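You operate a simulated robot arm through the tools that you are given. There is no shell and no other tool. Be economical: measure what you need, move in short steps, check, and stop when the job is done.

You are at the controls of a simulated two-armed robot. One attempt, no reset.

TASK
On the top of the wide bench, fold the blue cloth in half and then in half again.

The check looks at the end state, three seconds after you hand in, the way a careful person would. Anything else that was tipped, shoved, dropped, spilled or broken makes it a failure. Flat cloth is picked up by pressing the open fingertips on it (5 to 10 N) and closing them slowly along it; thin cloth reads only 2 to 8 mm in the jaws.

THE ROBOT
Two 7-joint arms with two-finger parallel grippers on one trunk, on a base that drives. Base frame: it is fixed to the floor where the robot stands at the start and does not move with it; the origin is under the middle of the robot, x ahead of it, y to its left, z up; the surface under the hand at the start is at about z = 0.85. Lengths are in m, angles in degrees, forces in N, time in s.
The left shoulder is at the start at [0.124, 0.171, 1.162], the right one opposite. With the tool pointing down near the work surface each hand reaches from about 0.42 to 0.9 m from the robot's upright axis, wherever it stands, measured 20 degrees to its own side. Places, roughly: top of the wide bench [0.7, 1, 0.8]. Payload 4.4 kg a hand.
The tool frame of a hand sits at the grasp point between the pads (the TCP): z along the fingers, y along the line on which they close. The tips reach 0.023 m beyond it. Largest opening 0.094 m; finger width 0.038, thickness 0.01; the body of the gripper, 0.054 by 0.096 m, starts 0.039 m behind the TCP.
Orientation is that of the tool frame in the base frame, as a unit quaternion [w, x, y, z]. With the fingers straight down and closing along the base's y, the tool's x points along the base's -x, its y along +y and its z along -z.

THE INTERFACE
- The arms move only by the tool jog_arm. It takes "left_series", "right_series" or both (then of equal length, played together; a hand with none holds still); each is a list of rows, each an object of numbers (a shift or turn left out is 0, a gripper value left out holds the last): "tx", "ty", "tz": the shift along the tool's x, y, z in mm; "ax", "ay", "az": the turn, a rotation vector about the tool's x, y, z in degrees; "claw": the finger opening in mm, from 0 to 94. In form: [{"tx": .., "ty": .., "tz": .., "ax": .., "ay": .., "az": .., "claw": ..}, ...]. A call has 1 to 8 rows; each row shifts and turns the commanded pose from where the row before left it, along the tool's axes as they then stand. Rows are played at 5 a second. More than 0.05 m and 8.6 degrees between two rows, or a gripper value outside its range, and nothing of the call is played. A pose out of reach is approached as far as the arm can. The call stops where the force on the tool passes 40 N (or 10 N more than at its start, if that is more) or the arm is blocked; 0.2 s more then pass. The fingers move at their own pace (about 0.072 m/s each) and stop on an object; they squeeze with about 36 N. The grip force told is the motor's: it shows also when the fingers shut on nothing. Time passes only in rows, and 0.2 s behind the last, so rows that do not move let the fingers close. The reply holds the time, the measured pose of the TCP, the force on the tool along the base axes, the opening and the grip force, in the units named above and with some noise, with the torque about the TCP (base axes, N m) and any sound that the robot's microphone picked up.
- Cameras (640 x 400 px; columns grow to the right, rows downward): "scene" is now at [0.229, 0, 1.2829]; the picture's right is [0.01, -1.00, 0.00], its down [-0.75, -0.00, -0.66] and it looks along [0.66, 0.00, -0.75] (base axes); focal length 251 px, centre (320, 200). "left" rides on the left gripper at [0.086, -0.016, -0.074] in its tool frame; the picture's right is [0.18, 0.98, 0.00], its down [-0.58, 0.11, -0.81] and it looks along [-0.79, 0.15, 0.59] (tool axes); focal length 243 px, centre (320, 200). "right" rides on the right gripper at [0.086, 0.016, -0.075] in its tool frame; the picture's right is [-0.18, 0.98, 0.00], its down [-0.58, -0.11, -0.81] and it looks along [-0.79, -0.15, 0.59] (tool axes); focal length 243 px, centre (320, 200). There is no depth. A picture from a camera that has moved, and an enlarged one, comes with that camera's place and axes in the base frame and with its lens.
- capture(camera): a new picture of that camera. No time passes.
- raise_lower(by): slides the trunk up (or, below 0, down) by that many m; the arms and the scene camera ride with it, the base frame stays. It gives what a move gives, with no picture.
- base_move(legs): drives the robot by 1 to 6 legs, each [ahead, left, turn to the left] in m, m and degrees, along the robot's own axes; the way and the turn of a leg run together, so that a leg with both is an arc; at most 1.5 m and 180 degrees a leg. The arms and the cameras ride along, it lands a little off, and it stops where it bumps. It gives what a move gives.
- aim_head(pan, tilt): turns the head with the scene camera to pan (to the left, within 80 degrees either way) and tilt (down, from -29 to 69), counted from straight ahead of the robot. It gives what a move gives.
- inspect(camera, box): a new picture of the part [left, top, right, bottom] of that camera's present view, enlarged. No time passes.
- hand_in(): hands the job in; it is judged then, once.

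Work in short steps. Places have to be worked out from the pictures, the camera data and where the tool is seen: move nearer, look again, correct. Check each grasp and each placing, and mend what went wrong. You have 120 turns and 108 pictures in all, those below and enlarged ones among them. Open the grippers and draw the arms clear of the work before you hand the job in, unless the task says otherwise; then end with one line.

The tools are called as name(argument=value, ...) on one line, values as JSON. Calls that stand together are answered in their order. jog_arm: Moves the arms, as the interface text tells. Its arguments: {"type":"object","properties":{"left_series":{"type":"array","items":{"type":"object","properties":{"tx":{"type":"number"},"ty":{"type":"number"},"tz":{"type":"number"},"ax":{"type":"number"},"ay":{"type":"number"},"az":{"type":"number"},"claw":{"type":"number"}}}},"right_series":{"type":"array","items":{"type":"object","properties":{"tx":{"type":"number"},"ty":{"type":"number"},"tz":{"type":"number"},"ax":{"type":"number"},"ay":{"type":"number"},"az":{"type":"number"},"claw":{"type":"number"}}}}},"required":[]} The other tools are called the same way: raise_lower (by) slides the trunk up or down; base_move (legs) drives the base; aim_head (pan, tilt) turns the head that bears the scene camera; capture (camera) takes a picture; inspect (camera, box) takes an enlarged picture of a part of a camera's view; hand_in () hands the job in.

At the start:

```text
clock: 0.0
left_ee_pos: [0.471, 0.2103, 1.0336]
left_tcp_rot: [0.0, -0.001, 1.0, 0.0]
left_force: [0.0, 0.0, -0.5]
left_moment: [0.0, -0.01, -0.02]
left_finger_gap: 0.094
left_grasp_force: 0.0
right_ee_pos: [0.4426, -0.1253, 1.0946]
right_tcp_rot: [0.0, 0.0, 1.0, 0.0]
right_force: [-0.7, 0.1, 0.1]
right_moment: [-0.01, 0.02, -0.02]
right_finger_gap: 0.094
right_grasp_force: 0.1
trunk travel left (down, up): [-0.175, 0.213]
robot x, y, heading: [0.0008, -0.0028, 0.3]
head pan, tilt: [0.3, 48.4]
```

scene: 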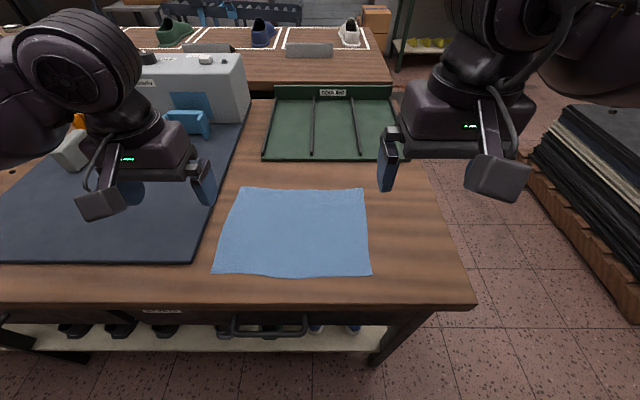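
right: 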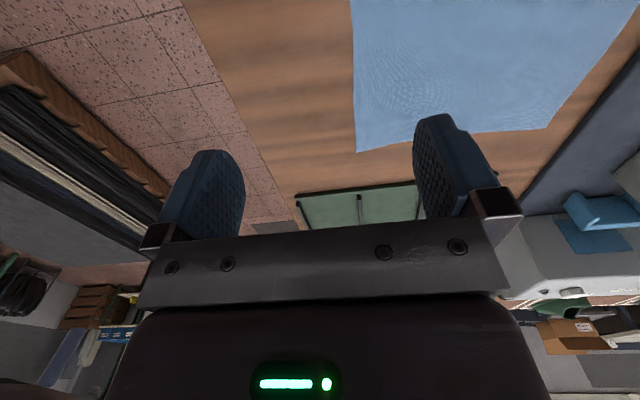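
left: 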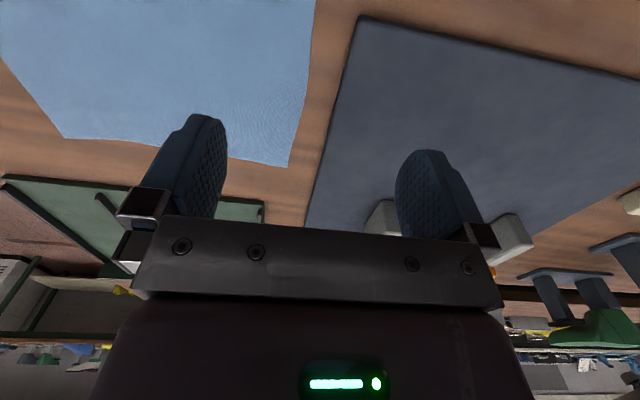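

The cloth spans roughly x 0.425–0.65, y −0.10–0.20 on the bench at z≈0.85. I back off 0.1 m so both the far and near edges sit comfortably in reach, then look.

base_move(legs=[[-0.1, 0, 0]])

capture(camera="scene")

```text
clock: 1.1
left_ee_pos: [0.3727, 0.2104, 1.0348]
left_tcp_rot: [0.0, 0.0, 1.0, 0.0]
left_force: [0.0, -0.2, -0.1]
left_moment: [-0.01, -0.02, -0.02]
left_finger_gap: 0.0942
left_grasp_force: 0.0
right_ee_pos: [0.3429, -0.1256, 1.0943]
right_tcp_rot: [0.0, 0.001, 1.0, 0.001]
right_force: [-0.4, -0.3, 0.2]
right_moment: [0.02, -0.03, -0.01]
right_finger_gap: 0.0942
right_grasp_force: 0.1
trunk travel left (down, up): [-0.175, 0.213]
robot x, y, heading: [-0.099, -0.0003, 0.0]
head pan, tilt: [0.3, 48.4]
```

```text
104 pictures are left
camera scene: at [0.1303, -0.0002, 1.283], right [0.0, -1.0, 0.0], down [-0.75, 0.0, -0.66], along [0.66, 0.0, -0.75], focal length 251 px, centre (320, 200)
```

scene: 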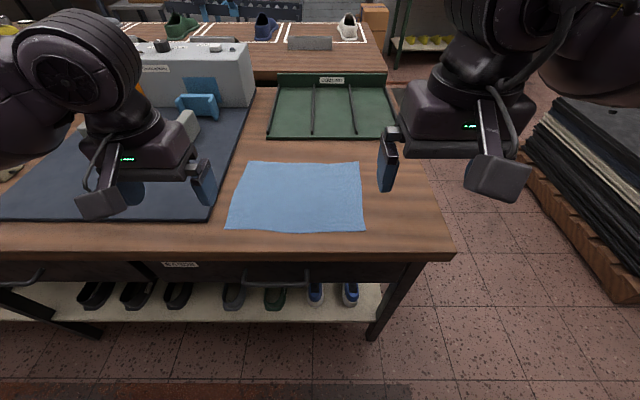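

The corners are at about (0.647, 0.192), (0.647, −0.104), (0.422, −0.089) and (0.429, 0.193). I move both hands above the far corners with narrow openings.

jog_arm(left_series=[{"tx": -37, "ty": -6.5, "tz": 15, "claw": 36}, {"tx": -37, "ty": -6.5, "tz": 15}, {"tx": -37, "ty": -6.5, "tz": 15}, {"tx": -37, "ty": -6.5, "tz": 15}, {"tx": -37, "ty": -6.5, "tz": 15}, {"tx": -37, "ty": -6.5, "tz": 15}, {"tx": -37, "ty": -6.5, "tz": 15}, {}], right_series=[{"tx": -41.3, "ty": 7, "tz": 23.4, "claw": 36}, {"tx": -41.3, "ty": 7, "tz": 23.4}, {"tx": -41.3, "ty": 7, "tz": 23.4}, {"tx": -41.3, "ty": 7, "tz": 23.4}, {"tx": -41.3, "ty": 7, "tz": 23.4}, {"tx": -41.3, "ty": 7, "tz": 23.4}, {"tx": -41.3, "ty": 7, "tz": 23.4}, {}])

capture(camera="scene")

capture(camera="left")

capture(camera="right")

```text
clock: 2.9
left_ee_pos: [0.6317, 0.1635, 0.9323]
left_tcp_rot: [0.001, 0.001, 1.0, 0.001]
left_force: [0.0, 0.9, 0.1]
left_moment: [-0.01, 0.0, 0.01]
left_finger_gap: 0.036
left_grasp_force: 0.0
right_ee_pos: [0.6316, -0.0791, 0.9317]
right_tcp_rot: [0.001, 0.001, 1.0, 0.0]
right_force: [0.1, -0.8, 0.1]
right_moment: [0.0, 0.02, -0.03]
right_finger_gap: 0.0361
right_grasp_force: 0.0
trunk travel left (down, up): [-0.175, 0.213]
robot x, y, heading: [-0.0994, 0.0007, 0.2]
head pan, tilt: [0.3, 48.4]
```

```text
103 pictures are left
camera scene: at [0.1298, -0.0002, 1.2834], right [0.0, -1.0, 0.0], down [-0.75, 0.0, -0.66], along [0.66, 0.0, -0.75], focal length 251 px, centre (320, 200)
```

scene: 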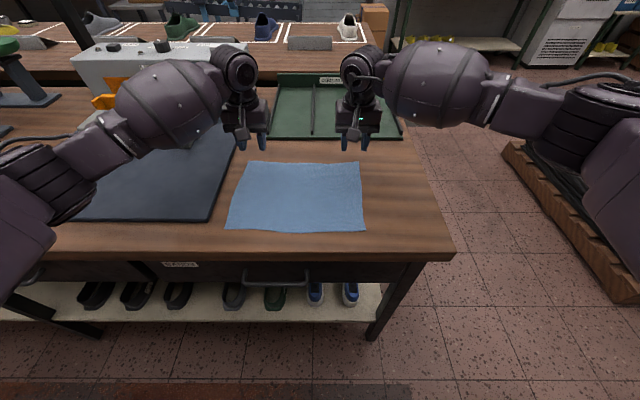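

```text
102 pictures are left
camera left: at [0.5447, 0.147, 1.006], right [-0.18, 0.98, 0.0], down [0.58, 0.11, 0.81], along [0.79, 0.15, -0.59], focal length 243 px, centre (320, 200)
```

left: 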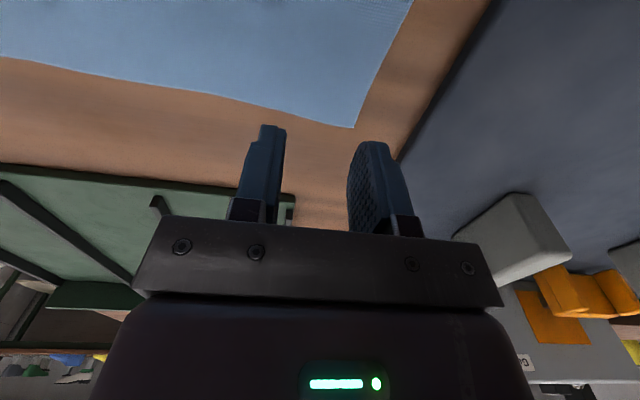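

```text
101 pictures are left
camera right: at [0.5449, -0.0632, 1.0058], right [0.18, 0.98, 0.0], down [0.58, -0.11, 0.81], along [0.79, -0.15, -0.59], focal length 243 px, centre (320, 200)
```

right: 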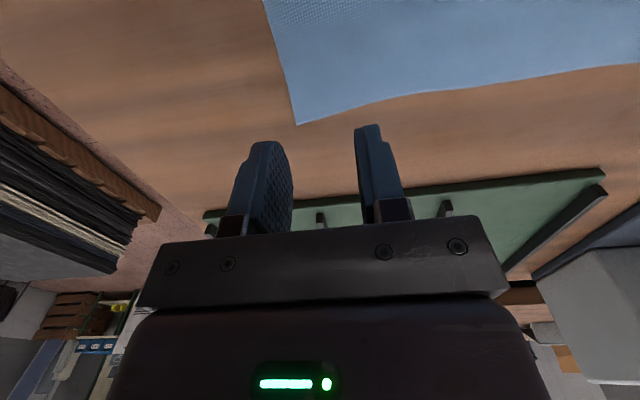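

Both hands are about 25 mm inside the corners, which looks good. I lower close to the surface.

jog_arm(left_series=[{"tz": 20, "tx": -4}, {"tz": 20, "ty": 3}, {"tz": 6}, {}], right_series=[{"tz": 20, "tx": -4}, {"tz": 20}, {"tz": 6}, {}])

capture(camera="left")

```text
clock: 3.9
left_ee_pos: [0.6366, 0.1677, 0.8832]
left_tcp_rot: [0.0, 0.001, 1.0, 0.0]
left_force: [-0.9, -0.1, 0.8]
left_moment: [-0.02, 0.0, 0.03]
left_finger_gap: 0.0362
left_grasp_force: 0.1
right_ee_pos: [0.6363, -0.0777, 0.8837]
right_tcp_rot: [0.0, 0.001, 1.0, 0.0]
right_force: [-0.7, 0.3, 0.0]
right_moment: [0.01, 0.03, -0.03]
right_finger_gap: 0.0363
right_grasp_force: 0.0
trunk travel left (down, up): [-0.175, 0.213]
robot x, y, heading: [-0.0989, -0.0005, -0.2]
head pan, tilt: [0.3, 48.4]
```

```text
100 pictures are left
camera left: at [0.5498, 0.1499, 0.9571], right [-0.18, 0.98, 0.0], down [0.58, 0.11, 0.81], along [0.79, 0.15, -0.59], focal length 243 px, centre (320, 200)
```

left: 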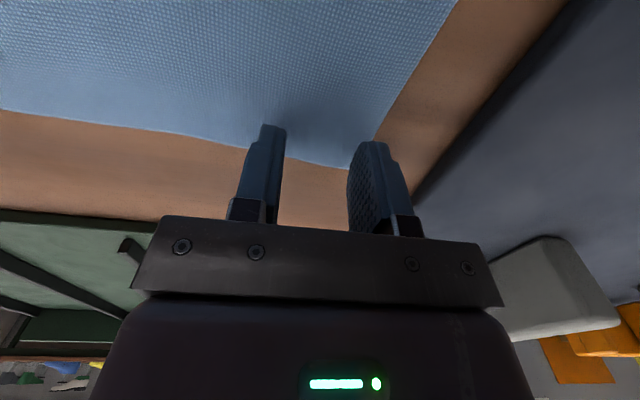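

The left finger is right at the cloth's side edge, so I shift it in by 6 mm and lower both hands in small steps, watching the force.

jog_arm(left_series=[{"ty": -6}, {"tz": 4}, {"tz": 3}, {}], right_series=[{"ty": 3}, {"tz": 4}, {"tz": 3}, {}])

```text
clock: 4.9
left_ee_pos: [0.6361, 0.1613, 0.8771]
left_tcp_rot: [0.0, 0.001, 1.0, 0.001]
left_force: [-0.1, 0.3, -0.7]
left_moment: [0.0, 0.0, 0.0]
left_finger_gap: 0.0361
left_grasp_force: 0.0
right_ee_pos: [0.6366, -0.0736, 0.8773]
right_tcp_rot: [0.0, 0.001, 1.0, 0.0]
right_force: [0.3, 0.5, 0.2]
right_moment: [-0.01, 0.01, 0.03]
right_finger_gap: 0.036
right_grasp_force: 0.0
trunk travel left (down, up): [-0.175, 0.213]
robot x, y, heading: [-0.0986, -0.0021, 0.1]
head pan, tilt: [0.3, 48.4]
```

No contact yet; I continue down slowly.

jog_arm(left_series=[{"tz": 2}, {"tz": 2}, {}], right_series=[{"tz": 2}, {"tz": 2}, {}])

```text
clock: 5.7
left_ee_pos: [0.6371, 0.1617, 0.8748]
left_tcp_rot: [0.001, 0.0, 1.0, 0.0]
left_force: [0.3, 0.1, 12.3]
left_moment: [0.21, 0.06, 0.01]
left_finger_gap: 0.0358
left_grasp_force: 0.0
right_ee_pos: [0.6362, -0.0741, 0.8744]
right_tcp_rot: [0.0, 0.001, 1.0, 0.0]
right_force: [-0.2, -0.1, 0.6]
right_moment: [-0.05, 0.01, -0.02]
right_finger_gap: 0.0358
right_grasp_force: 0.0
trunk travel left (down, up): [-0.175, 0.213]
robot x, y, heading: [-0.099, -0.0001, -0.1]
head pan, tilt: [0.3, 48.4]
```

Left is pressing at about 12 N and right is just touching. I back the left off slightly and press the right a little more.

jog_arm(left_series=[{"tz": -0.7}, {}], right_series=[{"tz": 1.2}, {}])

```text
clock: 6.3
left_ee_pos: [0.6355, 0.162, 0.8742]
left_tcp_rot: [0.001, 0.0, 1.0, 0.0]
left_force: [1.5, -0.5, 9.8]
left_moment: [0.13, -0.05, -0.03]
left_finger_gap: 0.0361
left_grasp_force: 0.0
right_ee_pos: [0.6363, -0.0739, 0.8741]
right_tcp_rot: [0.0, 0.0, 1.0, 0.0]
right_force: [-1.4, -0.5, 6.9]
right_moment: [-0.09, 0.05, -0.03]
right_finger_gap: 0.0358
right_grasp_force: 0.1
trunk travel left (down, up): [-0.175, 0.213]
robot x, y, heading: [-0.0987, -0.0018, -0.2]
head pan, tilt: [0.3, 48.4]
```

Both hands press within 5–10 N. I close the fingers slowly.

jog_arm(left_series=[{"claw": 30}, {"claw": 25}, {"claw": 20}, {"claw": 15}, {"claw": 10}, {"claw": 5}, {"claw": 0}, {}], right_series=[{"claw": 30}, {"claw": 25}, {"claw": 20}, {"claw": 15}, {"claw": 10}, {"claw": 5}, {"claw": 0}, {}])

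capture(camera="left")

capture(camera="right")

```text
clock: 8.1
left_ee_pos: [0.6336, 0.1601, 0.8749]
left_tcp_rot: [0.002, 0.001, 1.0, 0.0]
left_force: [0.1, -6.5, 13.2]
left_moment: [-0.21, 0.19, 0.06]
left_finger_gap: 0.0024
left_grasp_force: 36.0
right_ee_pos: [0.6354, -0.0748, 0.8766]
right_tcp_rot: [0.002, 0.0, 1.0, 0.0]
right_force: [-0.2, 3.4, 16.9]
right_moment: [0.11, -0.12, 0.01]
right_finger_gap: 0.003
right_grasp_force: 36.2
trunk travel left (down, up): [-0.175, 0.213]
robot x, y, heading: [-0.0966, -0.0024, -0.2]
head pan, tilt: [0.3, 48.4]
```

```text
99 pictures are left
camera left: at [0.5475, 0.1437, 0.9493], right [-0.18, 0.98, 0.0], down [0.58, 0.11, 0.81], along [0.8, 0.15, -0.59], focal length 243 px, centre (320, 200)
```

left: 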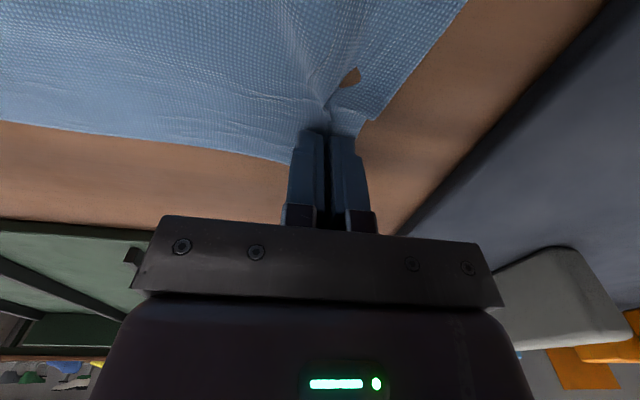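

```text
98 pictures are left
camera right: at [0.5491, -0.0583, 0.9492], right [0.19, 0.98, 0.0], down [0.58, -0.11, 0.81], along [0.79, -0.15, -0.59], focal length 243 px, centre (320, 200)
```

right: 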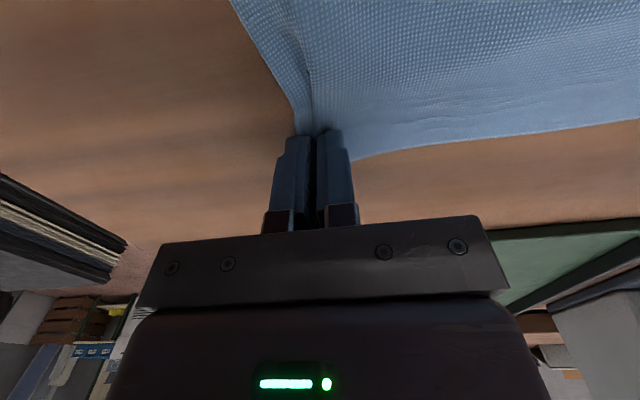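

Both have cloth pinched (2–3 mm). I lift along an arc toward me, pitching the fingers forward so the edge turns over as it folds; I play three rows and check first.

jog_arm(left_series=[{"tx": 7, "tz": -30, "ay": -5}, {"tx": 13.6, "tz": -28.3, "ay": -6}, {"tx": 17.8, "tz": -23.8, "ay": -6}, {}], right_series=[{"tx": 7, "tz": -30, "ay": -5}, {"tx": 13.6, "tz": -28.3, "ay": -6}, {"tx": 17.8, "tz": -23.8, "ay": -6}, {}])

capture(camera="scene")

```text
clock: 9.1
left_ee_pos: [0.5917, 0.1624, 0.9498]
left_tcp_rot: [0.148, 0.0, 0.989, 0.0]
left_force: [-0.2, -4.9, 0.3]
left_moment: [-0.1, 0.0, 0.03]
left_finger_gap: 0.002
left_grasp_force: 36.3
right_ee_pos: [0.5933, -0.0742, 0.9496]
right_tcp_rot: [0.147, 0.0, 0.989, 0.0]
right_force: [-0.2, 6.3, -0.5]
right_moment: [0.1, 0.01, 0.07]
right_finger_gap: 0.0018
right_grasp_force: 35.8
trunk travel left (down, up): [-0.175, 0.213]
robot x, y, heading: [-0.0965, -0.0013, -0.2]
head pan, tilt: [0.3, 48.4]
```

```text
97 pictures are left
camera scene: at [0.1319, -0.0001, 1.2825], right [0.0, -1.0, 0.0], down [-0.75, 0.0, -0.66], along [0.66, 0.0, -0.75], focal length 251 px, centre (320, 200)
```

scene: 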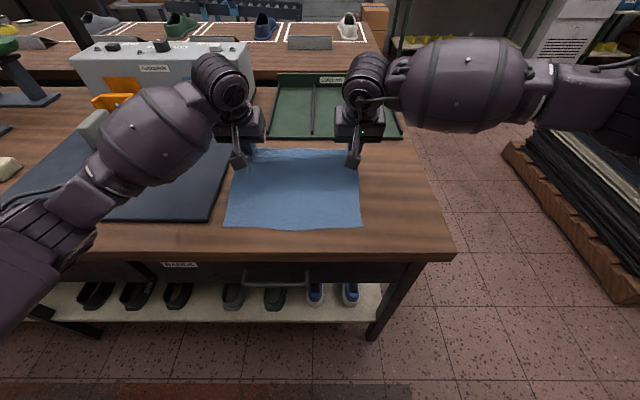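

Cloth is held by both hands, slightly taut between them. I continue the arc, easing the hands together a little.

jog_arm(left_series=[{"tx": 21.4, "tz": -19.1, "ay": -6, "ty": -4}, {"tx": 23.3, "tz": -14.2, "ay": -7}, {"tx": 25.9, "tz": -9.2, "ay": -8}, {"tx": 26.9, "tz": -4.6, "ay": -8}, {}], right_series=[{"tx": 21.4, "tz": -19.1, "ay": -6, "ty": 4}, {"tx": 23.3, "tz": -14.2, "ay": -7}, {"tx": 25.9, "tz": -9.2, "ay": -8}, {"tx": 26.9, "tz": -4.6, "ay": -8}, {}])

capture(camera="scene")

```text
clock: 10.3
left_ee_pos: [0.4877, 0.1593, 0.9487]
left_tcp_rot: [0.392, -0.001, 0.92, 0.001]
left_force: [-0.1, -1.7, -0.4]
left_moment: [-0.04, 0.02, 0.0]
left_finger_gap: 0.0017
left_grasp_force: 35.9
right_ee_pos: [0.4862, -0.0695, 0.9482]
right_tcp_rot: [0.391, 0.0, 0.92, 0.0]
right_force: [0.0, 1.5, 0.2]
right_moment: [-0.03, 0.0, 0.04]
right_finger_gap: 0.0015
right_grasp_force: 35.8
trunk travel left (down, up): [-0.175, 0.213]
robot x, y, heading: [-0.0991, -0.0003, -0.1]
head pan, tilt: [0.3, 48.4]
```

```text
96 pictures are left
camera scene: at [0.131, -0.0002, 1.2829], right [0.0, -1.0, 0.0], down [-0.75, 0.0, -0.66], along [0.66, 0.0, -0.75], focal length 251 px, centre (320, 200)
```

scene: 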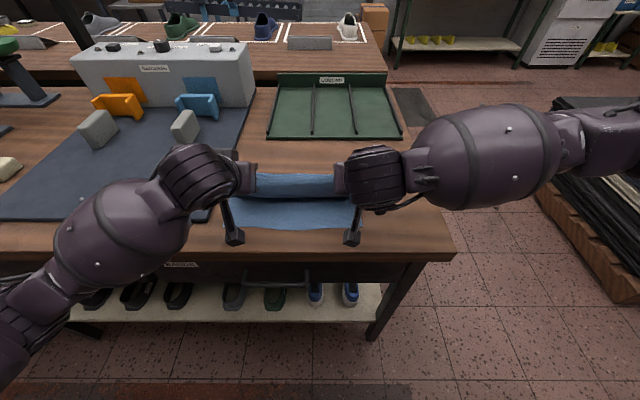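

The top layer is coming over nicely. I continue to about 70° pitch and lower, keeping the hand cameras clear of the bench edge.

jog_arm(left_series=[{"tx": 18.4, "tz": -0.3, "ay": -8}, {"tx": 18.2, "tz": -2.9, "ay": -8}, {"tx": 17.6, "tz": -5.4, "ay": -8}, {}, {}], right_series=[{"tx": 18.4, "tz": -0.3, "ay": -8}, {"tx": 18.2, "tz": -2.9, "ay": -8}, {"tx": 17.6, "tz": -5.4, "ay": -8}, {}, {}])

inspect(camera="scene", box=[160, 120, 460, 308])

capture(camera="right")

```text
clock: 11.5
left_ee_pos: [0.447, 0.1561, 0.9096]
left_tcp_rot: [0.574, 0.001, 0.819, 0.0]
left_force: [0.0, -0.8, -0.4]
left_moment: [-0.01, -0.01, -0.01]
left_finger_gap: 0.0016
left_grasp_force: 36.4
right_ee_pos: [0.4479, -0.0706, 0.9088]
right_tcp_rot: [0.574, 0.001, 0.819, 0.0]
right_force: [0.5, 0.1, 0.2]
right_moment: [0.02, -0.01, 0.02]
right_finger_gap: 0.0014
right_grasp_force: 36.1
trunk travel left (down, up): [-0.175, 0.213]
robot x, y, heading: [-0.1005, 0.0025, -0.1]
head pan, tilt: [0.3, 48.4]
```

```text
2.13 times, centred on (310, 214) of scene
camera zoom: at [0.1309, -0.0006, 1.283], right [0.0, -1.0, 0.0], down [-0.75, 0.0, -0.66], along [0.66, 0.0, -0.75], focal length 533 px, centre (341, 170)
```

zoom: 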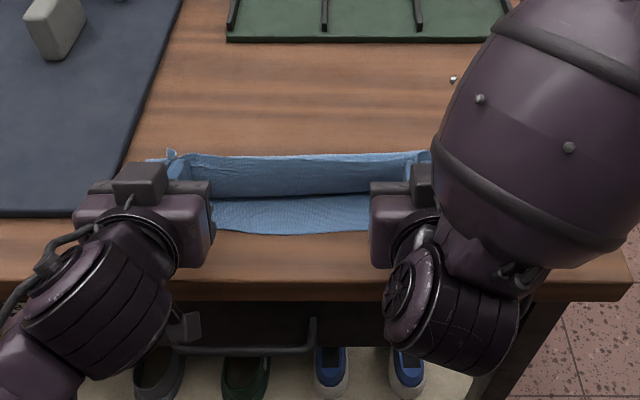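

```text
94 pictures are left
camera right: at [0.3493, -0.0541, 0.8517], right [0.06, 0.98, 0.17], down [-0.56, -0.11, 0.82], along [0.83, -0.15, 0.54], focal length 243 px, centre (320, 200)
```

right: 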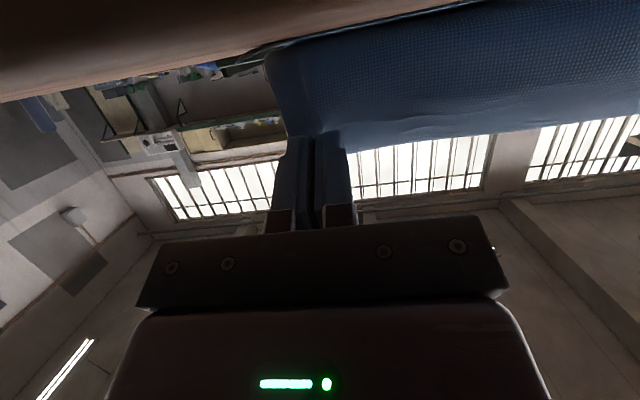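

The standing layer needs to drop over. I lower 16 mm more, ease slightly back, and open the fingers a little.

jog_arm(left_series=[{"tx": 8.5}, {"tx": 8.6}, {}, {"claw": 6}, {"claw": 14}, {"claw": 24}, {}, {}], right_series=[{"tx": 8.5}, {"tx": 8.6}, {}, {"claw": 6}, {"claw": 14}, {"claw": 24}, {}, {}])

inspect(camera="scene", box=[160, 120, 460, 308])

capture(camera="right")

```text
clock: 13.3
left_ee_pos: [0.4417, 0.1583, 0.8925]
left_tcp_rot: [0.574, 0.0, 0.819, 0.0]
left_force: [-0.2, -0.1, 0.0]
left_moment: [0.01, -0.02, 0.0]
left_finger_gap: 0.024
left_grasp_force: 0.0
right_ee_pos: [0.4435, -0.0683, 0.8915]
right_tcp_rot: [0.573, 0.001, 0.819, -0.001]
right_force: [-0.1, 0.4, -0.1]
right_moment: [0.0, 0.01, -0.03]
right_finger_gap: 0.0237
right_grasp_force: 0.2
trunk travel left (down, up): [-0.175, 0.213]
robot x, y, heading: [-0.0962, 0.0017, -0.2]
head pan, tilt: [0.3, 48.4]
```

```text
2.13 times, centred on (310, 214) of scene
camera zoom: at [0.1311, -0.0002, 1.2829], right [0.0, -1.0, 0.0], down [-0.75, 0.0, -0.66], along [0.66, 0.0, -0.75], focal length 533 px, centre (341, 170)
```

zoom: 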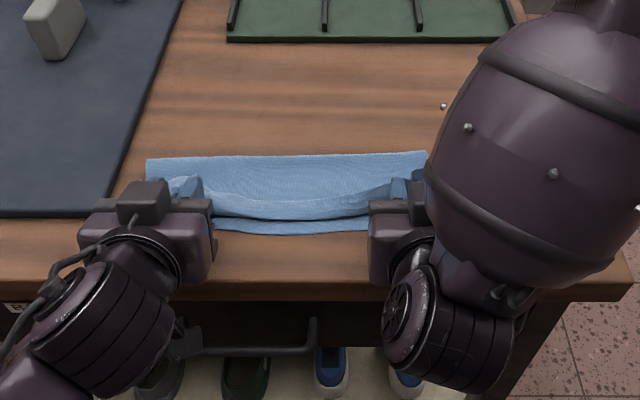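

```text
92 pictures are left
camera right: at [0.3435, -0.0533, 0.8353], right [0.06, 0.98, 0.17], down [-0.56, -0.11, 0.82], along [0.83, -0.15, 0.54], focal length 243 px, centre (320, 200)
```

right: 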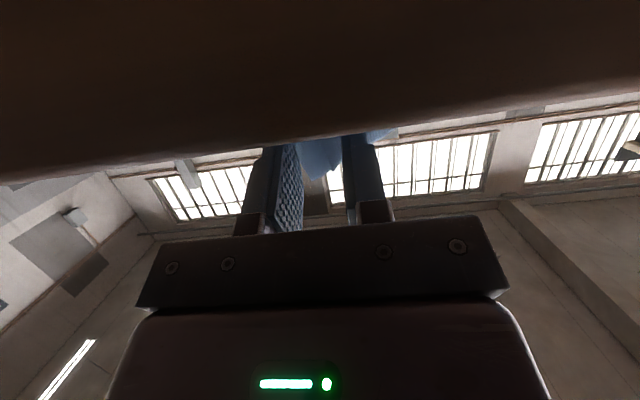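

The layer flopped over nicely. I draw both hands back and up out of the cloth.

jog_arm(left_series=[{"tz": -15}, {"tz": -20}, {"tz": -20}, {"tx": -30, "tz": -10}, {"tx": -40, "ay": 8}, {"tx": -40, "ay": 8}, {"tx": -30, "ay": 8}, {}], right_series=[{"tz": -15}, {"tz": -20}, {"tz": -20}, {"tx": -30, "tz": -10}, {"tx": -40, "ay": 8}, {"tx": -40, "ay": 8}, {"tx": -30, "ay": 8}, {}])

inspect(camera="scene", box=[160, 120, 460, 308])

```text
clock: 14.9
left_ee_pos: [0.4395, 0.2059, 0.9908]
left_tcp_rot: [0.419, 0.027, 0.901, 0.104]
left_force: [-0.3, 0.2, -0.5]
left_moment: [-0.02, -0.01, 0.01]
left_finger_gap: 0.0239
left_grasp_force: 0.1
left hand out of reach, approached as far as the arm can: row 4, 5
right_ee_pos: [0.4328, -0.0694, 1.0285]
right_tcp_rot: [0.415, 0.0, 0.91, 0.0]
right_force: [-0.1, 0.0, -0.2]
right_moment: [0.02, 0.0, -0.02]
right_finger_gap: 0.0237
right_grasp_force: 0.0
trunk travel left (down, up): [-0.175, 0.213]
robot x, y, heading: [-0.0967, 0.0005, -0.3]
head pan, tilt: [0.3, 48.4]
stopped in row 7 (left hand): the arm was blocked; the commanded pose is now the measured one
```

```text
2.13 times, centred on (310, 214) of scene
camera zoom: at [0.1312, 0.0004, 1.2827], right [0.0, -1.0, 0.0], down [-0.75, 0.0, -0.66], along [0.66, 0.0, -0.75], focal length 533 px, centre (341, 170)
```

zoom: 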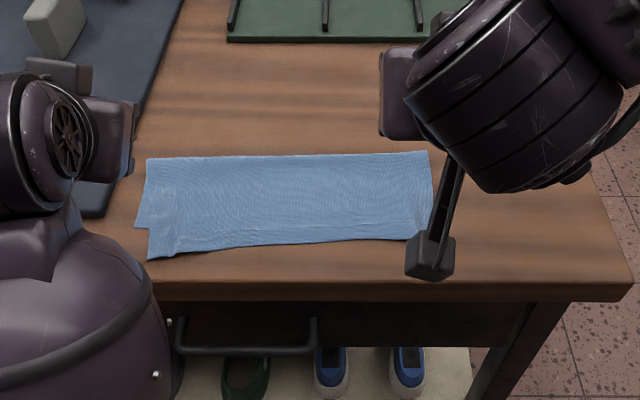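

The first fold is lying flat, but the near-left corner of the top layer overshoots the lower layer by about 35 mm. I lift both arms clear to see it properly.

jog_arm(left_series=[{"tx": -35}, {"tx": -35, "ay": 6}, {"tx": -30, "ay": 8}, {"ay": 8}, {"ay": 8}, {}], right_series=[{"ay": 8, "ty": -30}, {"ay": 8, "ty": -40}, {"ay": 8, "ty": -40}, {"ay": 8, "ty": -30}, {}, {}])

inspect(camera="scene", box=[160, 120, 460, 308])

capture(camera="scene")

```text
clock: 15.9
left_ee_pos: [0.5182, 0.2334, 1.0997]
left_tcp_rot: [0.308, 0.017, 0.923, 0.231]
left_force: [-1.4, -0.1, -0.5]
left_moment: [0.0, 0.02, 0.01]
left_finger_gap: 0.024
left_grasp_force: 0.1
left hand out of reach, approached as far as the arm can: row 4
right_ee_pos: [0.435, -0.1965, 1.0291]
right_tcp_rot: [0.179, 0.003, 0.984, -0.001]
right_force: [0.1, -0.7, 1.0]
right_moment: [0.02, 0.02, 0.01]
right_finger_gap: 0.024
right_grasp_force: 0.0
trunk travel left (down, up): [-0.175, 0.213]
robot x, y, heading: [-0.097, -0.001, 0.0]
head pan, tilt: [0.3, 48.4]
stopped in row 4 (left hand): the arm was blocked; the commanded pose is now the measured one
```

```text
2.13 times, centred on (310, 214) of scene
camera zoom: at [0.131, 0.0001, 1.2829], right [0.0, -1.0, 0.0], down [-0.75, 0.0, -0.66], along [0.66, 0.0, -0.75], focal length 533 px, centre (341, 170)
```

zoom: 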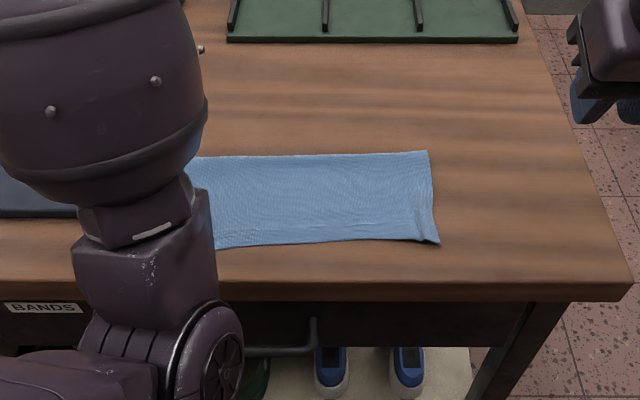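

```text
89 pictures are left
camera scene: at [0.131, 0.0001, 1.2829], right [0.0, -1.0, 0.0], down [-0.75, 0.0, -0.66], along [0.66, 0.0, -0.75], focal length 251 px, centre (320, 200)
```

scene: 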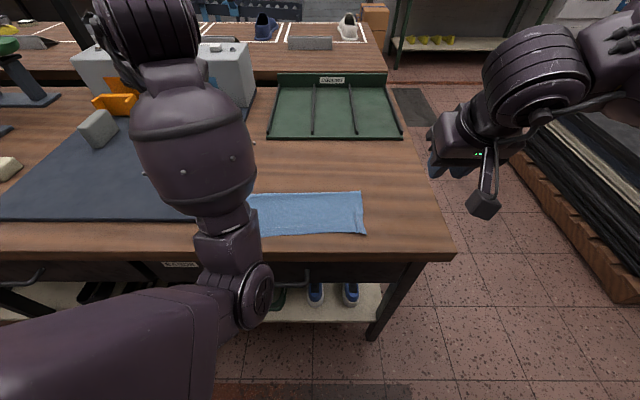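

The left arm is twisted near its limits. I turn the left tool back to pointing straight down in place (about 45° about its x/y axes).

jog_arm(left_series=[{"ax": 4.6, "ay": 6.1, "az": -0.3}, {"ax": 4.6, "ay": 6.1, "az": -0.3}, {"ax": 4.6, "ay": 6.1, "az": -0.3}, {"ax": 4.6, "ay": 6.1, "az": -0.3}, {"ax": 4.6, "ay": 6.1, "az": -0.3}, {"ax": 4.2, "ay": 5.7, "az": -0.3}, {}])

capture(camera="scene")

```text
clock: 16.4
left_ee_pos: [0.5156, 0.1624, 1.1673]
left_tcp_rot: [0.334, 0.112, 0.888, 0.295]
left_force: [-0.9, 0.0, 0.0]
left_moment: [-0.01, 0.02, 0.0]
left_finger_gap: 0.0239
left_grasp_force: 0.1
right_ee_pos: [0.433, -0.199, 1.0302]
right_tcp_rot: [0.179, 0.003, 0.984, 0.001]
right_force: [-0.3, 1.0, 0.4]
right_moment: [-0.03, -0.04, -0.04]
right_finger_gap: 0.024
right_grasp_force: 0.1
trunk travel left (down, up): [-0.175, 0.213]
robot x, y, heading: [-0.0972, -0.0028, -0.2]
head pan, tilt: [0.3, 48.4]
stopped in row 2 (left hand): the arm was blocked; the commanded pose is now the measured one
```

```text
88 pictures are left
camera scene: at [0.1297, -0.0005, 1.2835], right [0.0, -1.0, 0.0], down [-0.75, 0.0, -0.66], along [0.66, 0.0, -0.75], focal length 251 px, centre (320, 200)
```

scene: 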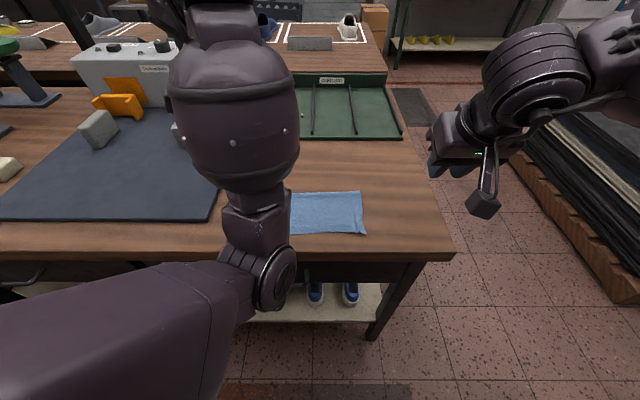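

Still blocked near a limit. I extend the left hand forward and to the left to unwind the elbow before turning.

jog_arm(left_series=[{"tx": -10, "ty": 22, "tz": 31}, {"tx": -10, "ty": 22, "tz": 31}, {"tx": -10, "ty": 22, "tz": 31}, {}])

capture(camera="scene")

```text
clock: 17.4
left_ee_pos: [0.6033, 0.2468, 1.1637]
left_tcp_rot: [0.333, 0.114, 0.889, 0.292]
left_force: [0.2, -0.1, -0.2]
left_moment: [-0.03, -0.01, -0.02]
left_finger_gap: 0.024
left_grasp_force: 0.0
right_ee_pos: [0.4342, -0.196, 1.029]
right_tcp_rot: [0.179, 0.002, 0.984, 0.0]
right_force: [0.5, -0.4, 0.4]
right_moment: [0.02, 0.02, 0.02]
right_finger_gap: 0.0243
right_grasp_force: 0.1
trunk travel left (down, up): [-0.175, 0.213]
robot x, y, heading: [-0.1014, 0.0044, 0.2]
head pan, tilt: [0.3, 48.4]
```

```text
87 pictures are left
camera scene: at [0.1311, 0.0001, 1.283], right [0.01, -1.0, 0.0], down [-0.75, 0.0, -0.66], along [0.66, 0.0, -0.75], focal length 251 px, centre (320, 200)
```

scene: 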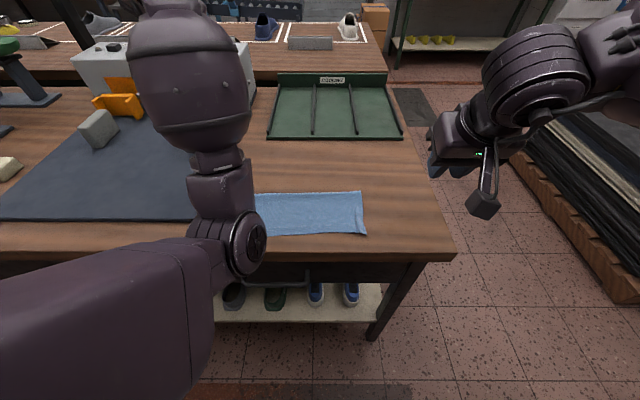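

That freed it. Now I rotate the left tool to straight down.

jog_arm(left_series=[{"ax": 5, "ay": 5.7, "az": -1.95}, {"ax": 5, "ay": 5.7, "az": -1.95}, {"ax": 5, "ay": 5.7, "az": -1.95}, {"ax": 5, "ay": 5.7, "az": -1.95}, {"ax": 5, "ay": 5.7, "az": -1.95}, {"ax": 5, "ay": 5.7, "az": -1.95}, {"ax": 4.8, "ay": 5.5, "az": -1.9}, {}])

capture(camera="scene")

```text
clock: 18.1
left_ee_pos: [0.5912, 0.1609, 1.2255]
left_tcp_rot: [0.279, 0.157, 0.897, 0.305]
left_force: [-0.5, -0.5, 0.8]
left_moment: [0.01, 0.02, -0.02]
left_finger_gap: 0.0241
left_grasp_force: 0.0
right_ee_pos: [0.4337, -0.197, 1.0299]
right_tcp_rot: [0.18, 0.002, 0.984, 0.0]
right_force: [-0.8, -0.6, -0.7]
right_moment: [-0.01, -0.01, -0.05]
right_finger_gap: 0.0241
right_grasp_force: 0.1
trunk travel left (down, up): [-0.175, 0.213]
robot x, y, heading: [-0.1006, 0.0013, 0.2]
head pan, tilt: [0.3, 48.4]
stopped in row 3 (left hand): the arm was blocked; the commanded pose is now the measured one
```

```text
86 pictures are left
camera scene: at [0.1298, 0.0002, 1.2835], right [0.0, -1.0, 0.0], down [-0.75, 0.0, -0.66], along [0.66, 0.0, -0.75], focal length 251 px, centre (320, 200)
```

scene: 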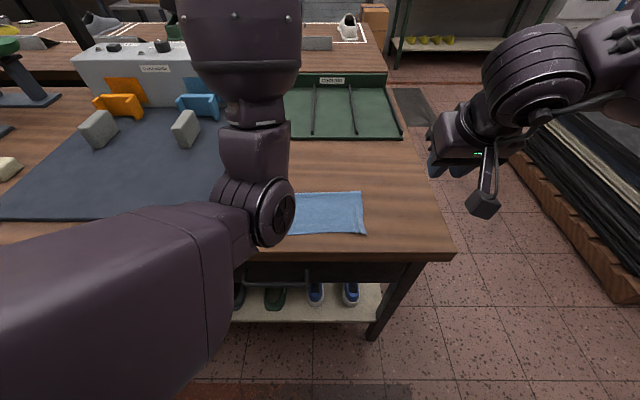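

The elbow is in a bad low configuration. I stretch the left arm out forward-left at height so the elbow can re-settle.

jog_arm(left_series=[{"tx": -16.5, "ty": 23, "tz": 32.4}, {"tx": -16.5, "ty": 23, "tz": 32.4}, {"tx": -16.5, "ty": 23, "tz": 32.4}, {"tx": -16.5, "ty": 23, "tz": 32.4}, {"tx": -16.5, "ty": 23, "tz": 32.4}, {"tx": -16.5, "ty": 23, "tz": 32.4}, {}])

capture(camera="scene")

```text
clock: 19.7
left_ee_pos: [0.8021, 0.3106, 1.2219]
left_tcp_rot: [0.279, 0.158, 0.897, 0.304]
left_force: [0.0, -0.2, 0.2]
left_moment: [0.0, -0.02, 0.01]
left_finger_gap: 0.024
left_grasp_force: 0.1
right_ee_pos: [0.4346, -0.1959, 1.028]
right_tcp_rot: [0.178, 0.001, 0.984, 0.001]
right_force: [0.4, 0.5, 1.4]
right_moment: [0.03, -0.02, -0.01]
right_finger_gap: 0.0239
right_grasp_force: 0.0
trunk travel left (down, up): [-0.175, 0.213]
robot x, y, heading: [-0.0964, 0.0012, 0.0]
head pan, tilt: [0.3, 48.4]
```

```text
85 pictures are left
camera scene: at [0.1315, 0.0006, 1.2829], right [0.01, -1.0, 0.0], down [-0.75, 0.0, -0.66], along [0.66, 0.0, -0.75], focal length 251 px, centre (320, 200)
```

scene: 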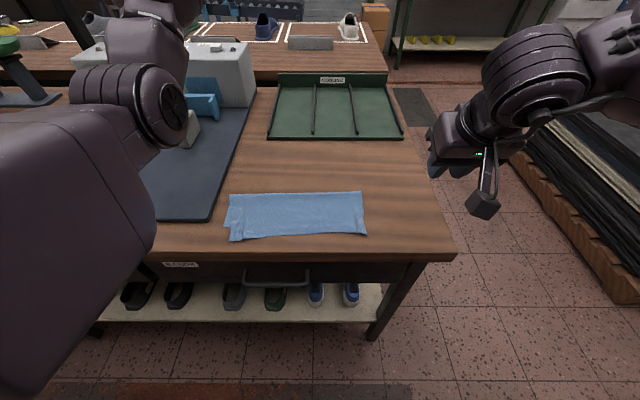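

Now I try turning the tool down from this extended pose.

jog_arm(left_series=[{"ax": 5.2, "ay": 4.7, "az": -2.7}, {"ax": 5.2, "ay": 4.7, "az": -2.7}, {"ax": 5.2, "ay": 4.7, "az": -2.7}, {"ax": 5.2, "ay": 4.7, "az": -2.7}, {"ax": 5.2, "ay": 4.7, "az": -2.7}, {"ax": 5.2, "ay": 4.7, "az": -2.7}, {"ax": 4.9, "ay": 4.7, "az": -2.6}, {}])

capture(camera="scene")

```text
clock: 21.5
left_ee_pos: [0.7497, 0.2966, 1.2087]
left_tcp_rot: [0.001, 0.001, 1.0, -0.001]
left_force: [0.3, -0.3, -0.8]
left_moment: [-0.02, 0.02, -0.02]
left_finger_gap: 0.024
left_grasp_force: 0.1
left hand out of reach, approached as far as the arm can: row 4, 5, 6, 7
right_ee_pos: [0.435, -0.1956, 1.028]
right_tcp_rot: [0.179, 0.001, 0.984, 0.0]
right_force: [-0.5, 0.2, 0.5]
right_moment: [0.01, 0.02, -0.01]
right_finger_gap: 0.0239
right_grasp_force: 0.1
trunk travel left (down, up): [-0.175, 0.213]
robot x, y, heading: [-0.096, -0.0012, 0.3]
head pan, tilt: [0.3, 48.4]
```

```text
84 pictures are left
camera scene: at [0.1318, 0.0009, 1.2828], right [0.01, -1.0, 0.0], down [-0.75, 0.0, -0.66], along [0.66, 0.0, -0.75], focal length 251 px, centre (320, 200)
```

scene: 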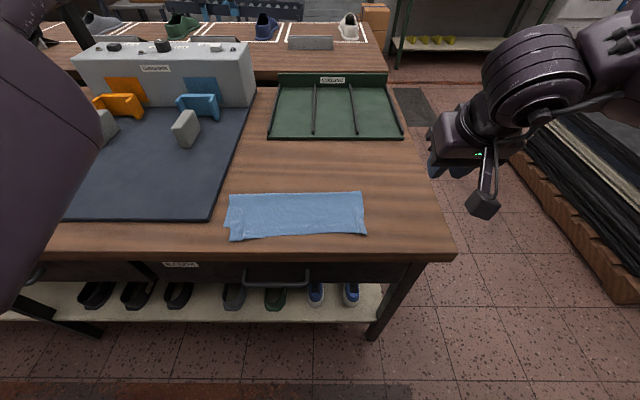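

Left tool is straight down again. I bring it back toward a good working pose and inspect the cloth.

jog_arm(left_series=[{"tx": 40, "tz": 20}, {"tx": 40, "tz": 20}, {"tx": 40, "tz": 20}, {"tx": 40, "tz": 20}, {"tx": 40, "tz": 20}, {"tx": 40, "tz": 20}, {}])

inspect(camera="scene", box=[200, 165, 392, 285])

capture(camera="scene")

```text
clock: 23.1
left_ee_pos: [0.7494, 0.296, 1.208]
left_tcp_rot: [0.002, 0.001, 1.0, -0.002]
left_force: [-0.5, 0.6, -0.1]
left_moment: [-0.01, 0.02, 0.02]
left_finger_gap: 0.0237
left_grasp_force: 0.1
left hand out of reach, approached as far as the arm can: row 1, 2, 3, 4, 5, 6
right_ee_pos: [0.4355, -0.1953, 1.0293]
right_tcp_rot: [0.178, 0.001, 0.984, 0.001]
right_force: [0.3, 0.3, 0.0]
right_moment: [-0.01, 0.0, -0.01]
right_finger_gap: 0.0241
right_grasp_force: 0.0
trunk travel left (down, up): [-0.175, 0.213]
robot x, y, heading: [-0.0965, 0.0032, 0.2]
head pan, tilt: [0.3, 48.4]
```

```text
3.33 times, centred on (296, 225) of scene
camera zoom: at [0.1316, 0.001, 1.2829], right [0.01, -1.0, 0.0], down [-0.75, 0.0, -0.66], along [0.66, 0.0, -0.75], focal length 835 px, centre (400, 117)
```

zoom: 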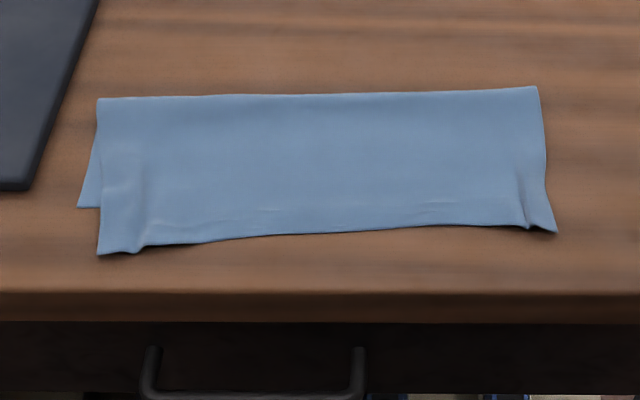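

```text
82 pictures are left
camera scene: at [0.1316, 0.001, 1.2829], right [0.01, -1.0, 0.0], down [-0.75, 0.0, -0.66], along [0.66, 0.0, -0.75], focal length 251 px, centre (320, 200)
```

scene: 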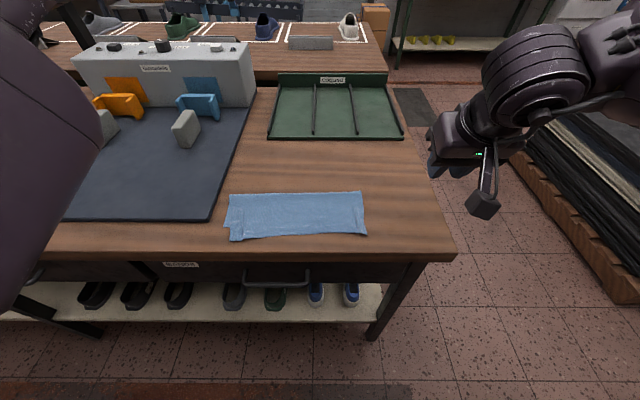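

The left arm didn't follow; I look at its configuration by panning the head left.

aim_head(pan=45, tilt=20)

capture(camera="scene")

capture(camera="left")

```text
clock: 24.2
left_ee_pos: [0.7501, 0.2964, 1.2091]
left_tcp_rot: [0.001, 0.002, 1.0, -0.002]
left_force: [-0.4, 0.2, -0.2]
left_moment: [0.04, 0.0, -0.01]
left_finger_gap: 0.0243
left_grasp_force: 0.2
right_ee_pos: [0.4362, -0.1952, 1.0282]
right_tcp_rot: [0.179, 0.001, 0.984, 0.001]
right_force: [0.3, 0.5, 0.3]
right_moment: [0.0, 0.01, -0.02]
right_finger_gap: 0.0241
right_grasp_force: 0.1
trunk travel left (down, up): [-0.175, 0.213]
robot x, y, heading: [-0.0993, -0.0007, 0.2]
head pan, tilt: [45.0, 20.0]
```

```text
81 pictures are left
camera scene: at [0.119, 0.0664, 1.3262], right [0.71, -0.71, 0.0], down [-0.24, -0.24, -0.94], along [0.66, 0.66, -0.34], focal length 251 px, centre (320, 200)
```

scene: 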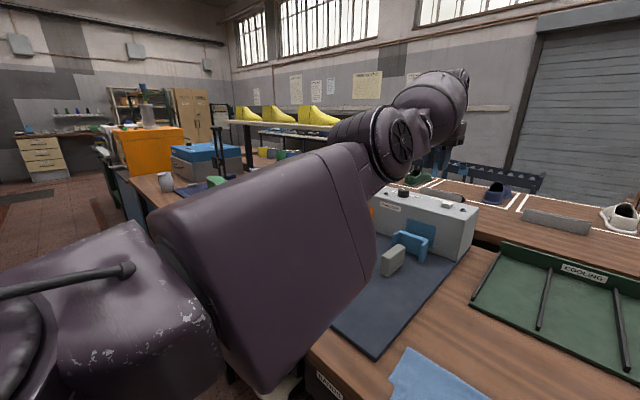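

```text
80 pictures are left
camera left: at [0.6627, 0.2798, 1.2828], right [-0.18, 0.98, 0.0], down [0.58, 0.11, 0.81], along [0.79, 0.14, -0.59], focal length 243 px, centre (320, 200)
```

left: 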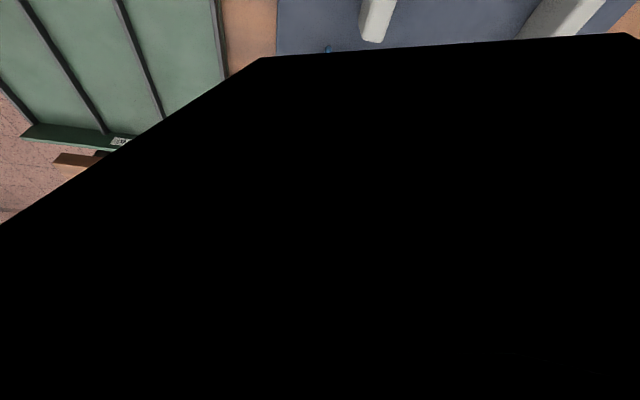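

The arm is stretched straight (singular). I command it down instead of straight back, so the elbow has to bend.

jog_arm(left_series=[{"tx": -35, "tz": 30}, {"tx": -35, "tz": 30}, {"tx": -35, "tz": 30}, {"tx": -35, "tz": 20}, {}, {}])

capture(camera="scene")

```text
clock: 25.6
left_ee_pos: [0.7682, 0.2752, 1.1272]
left_tcp_rot: [0.001, 0.001, 1.0, -0.001]
left_force: [-0.8, 0.1, -0.3]
left_moment: [0.01, 0.0, 0.03]
left_finger_gap: 0.0239
left_grasp_force: 0.0
left hand out of reach, approached as far as the arm can: row 1, 2, 3, 4
right_ee_pos: [0.4364, -0.1957, 1.0288]
right_tcp_rot: [0.178, 0.001, 0.984, 0.001]
right_force: [-0.7, 0.0, 0.0]
right_moment: [0.0, 0.01, 0.02]
right_finger_gap: 0.0241
right_grasp_force: 0.1
trunk travel left (down, up): [-0.175, 0.213]
robot x, y, heading: [-0.095, -0.0014, 0.3]
head pan, tilt: [45.0, 20.0]
```

```text
79 pictures are left
camera scene: at [0.1189, 0.0664, 1.3263], right [0.71, -0.71, 0.0], down [-0.24, -0.24, -0.94], along [0.66, 0.67, -0.34], focal length 251 px, centre (320, 200)
```

scene: 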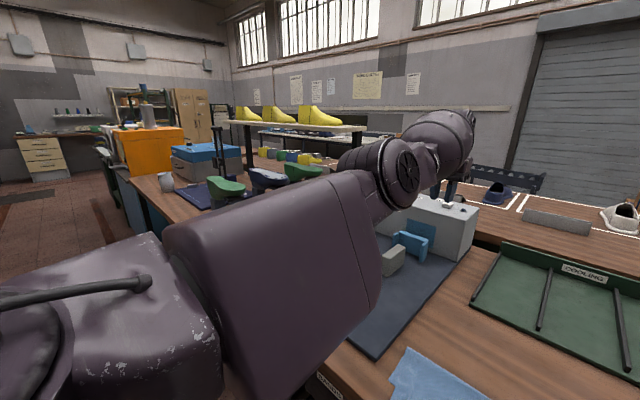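

It slides along a limit with the elbow tucked inward. I roll the tool so the fingers point toward the right, which should push the elbow outward.

jog_arm(left_series=[{"ax": 8, "tz": -15}, {"ax": 8, "tz": -15}, {"ax": 8, "tz": -15}, {"ax": 8, "tz": -15}, {"ax": 8}, {}, {}])

capture(camera="scene")

```text
clock: 27.2
left_ee_pos: [0.7513, 0.2809, 1.1824]
left_tcp_rot: [0.001, 0.001, 0.939, -0.344]
left_force: [0.4, -0.2, 0.4]
left_moment: [-0.04, 0.02, 0.0]
left_finger_gap: 0.0242
left_grasp_force: 0.0
left hand out of reach, approached as far as the arm can: row 1, 2, 3, 4
right_ee_pos: [0.4365, -0.196, 1.0293]
right_tcp_rot: [0.178, 0.001, 0.984, -0.001]
right_force: [0.6, -1.0, -0.2]
right_moment: [-0.01, 0.0, 0.01]
right_finger_gap: 0.0239
right_grasp_force: 0.0
trunk travel left (down, up): [-0.175, 0.213]
robot x, y, heading: [-0.0988, 0.0007, -0.1]
head pan, tilt: [45.0, 20.0]
```

```text
78 pictures are left
camera scene: at [0.1191, 0.0667, 1.3262], right [0.71, -0.71, 0.0], down [-0.24, -0.24, -0.94], along [0.66, 0.67, -0.34], focal length 251 px, centre (320, 200)
```

scene: 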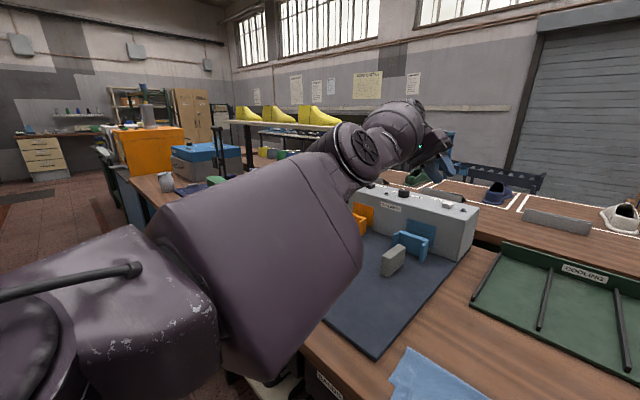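

The elbow is swinging up and left now. I pull the hand back toward the robot with this roll.

jog_arm(left_series=[{"tx": 35}, {"tx": 35}, {"tx": 35}, {"tx": 35}, {}])

capture(camera="scene")

```text
clock: 28.4
left_ee_pos: [0.738, 0.3062, 1.207]
left_tcp_rot: [-0.001, 0.001, 0.939, -0.343]
left_force: [0.6, -0.4, 0.2]
left_moment: [0.0, 0.0, 0.0]
left_finger_gap: 0.024
left_grasp_force: 0.1
left hand out of reach, approached as far as the arm can: row 1, 2, 3, 4
right_ee_pos: [0.4352, -0.1956, 1.0274]
right_tcp_rot: [0.18, 0.001, 0.984, 0.0]
right_force: [-0.2, -0.2, 0.0]
right_moment: [0.01, 0.02, 0.01]
right_finger_gap: 0.0241
right_grasp_force: 0.0
trunk travel left (down, up): [-0.175, 0.213]
robot x, y, heading: [-0.098, -0.001, 0.1]
head pan, tilt: [45.0, 20.0]
```

```text
77 pictures are left
camera scene: at [0.119, 0.0662, 1.3262], right [0.71, -0.71, 0.0], down [-0.24, -0.24, -0.94], along [0.66, 0.67, -0.34], focal length 251 px, centre (320, 200)
```

scene: 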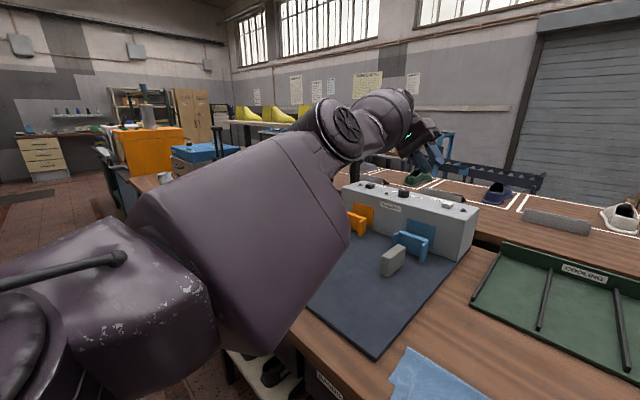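

The elbow keeps rising; I steer the hand further left and up so it can come around.

jog_arm(left_series=[{"ty": 13, "tz": -36}, {"ty": 13, "tz": -36}, {"ty": 13, "tz": -36}, {"ty": 13, "tz": -36}, {}, {}])

capture(camera="scene")

```text
clock: 29.8
left_ee_pos: [0.7008, 0.3831, 1.2642]
left_tcp_rot: [0.009, 0.003, 0.94, -0.341]
left_force: [-0.4, 0.4, -0.3]
left_moment: [0.0, 0.0, -0.03]
left_finger_gap: 0.024
left_grasp_force: 0.1
left hand out of reach, approached as far as the arm can: row 1, 2, 3, 4
right_ee_pos: [0.4345, -0.1947, 1.0285]
right_tcp_rot: [0.179, 0.001, 0.984, -0.001]
right_force: [-0.4, -0.8, 0.9]
right_moment: [-0.03, 0.01, -0.01]
right_finger_gap: 0.0241
right_grasp_force: 0.0
trunk travel left (down, up): [-0.175, 0.213]
robot x, y, heading: [-0.0981, -0.0006, 0.2]
head pan, tilt: [45.0, 20.0]
```

```text
76 pictures are left
camera scene: at [0.1188, 0.067, 1.3262], right [0.71, -0.71, 0.0], down [-0.24, -0.24, -0.94], along [0.66, 0.67, -0.34], focal length 251 px, centre (320, 200)
```

scene: 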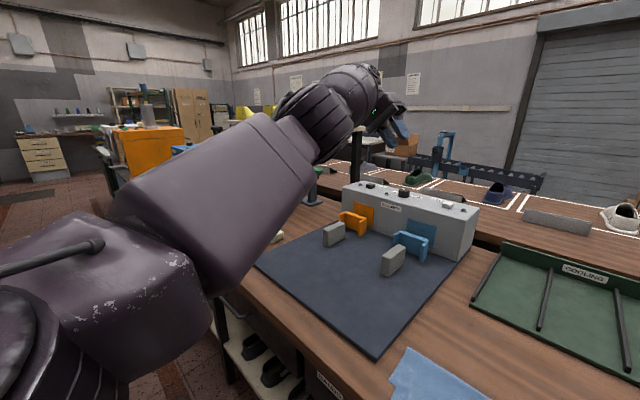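

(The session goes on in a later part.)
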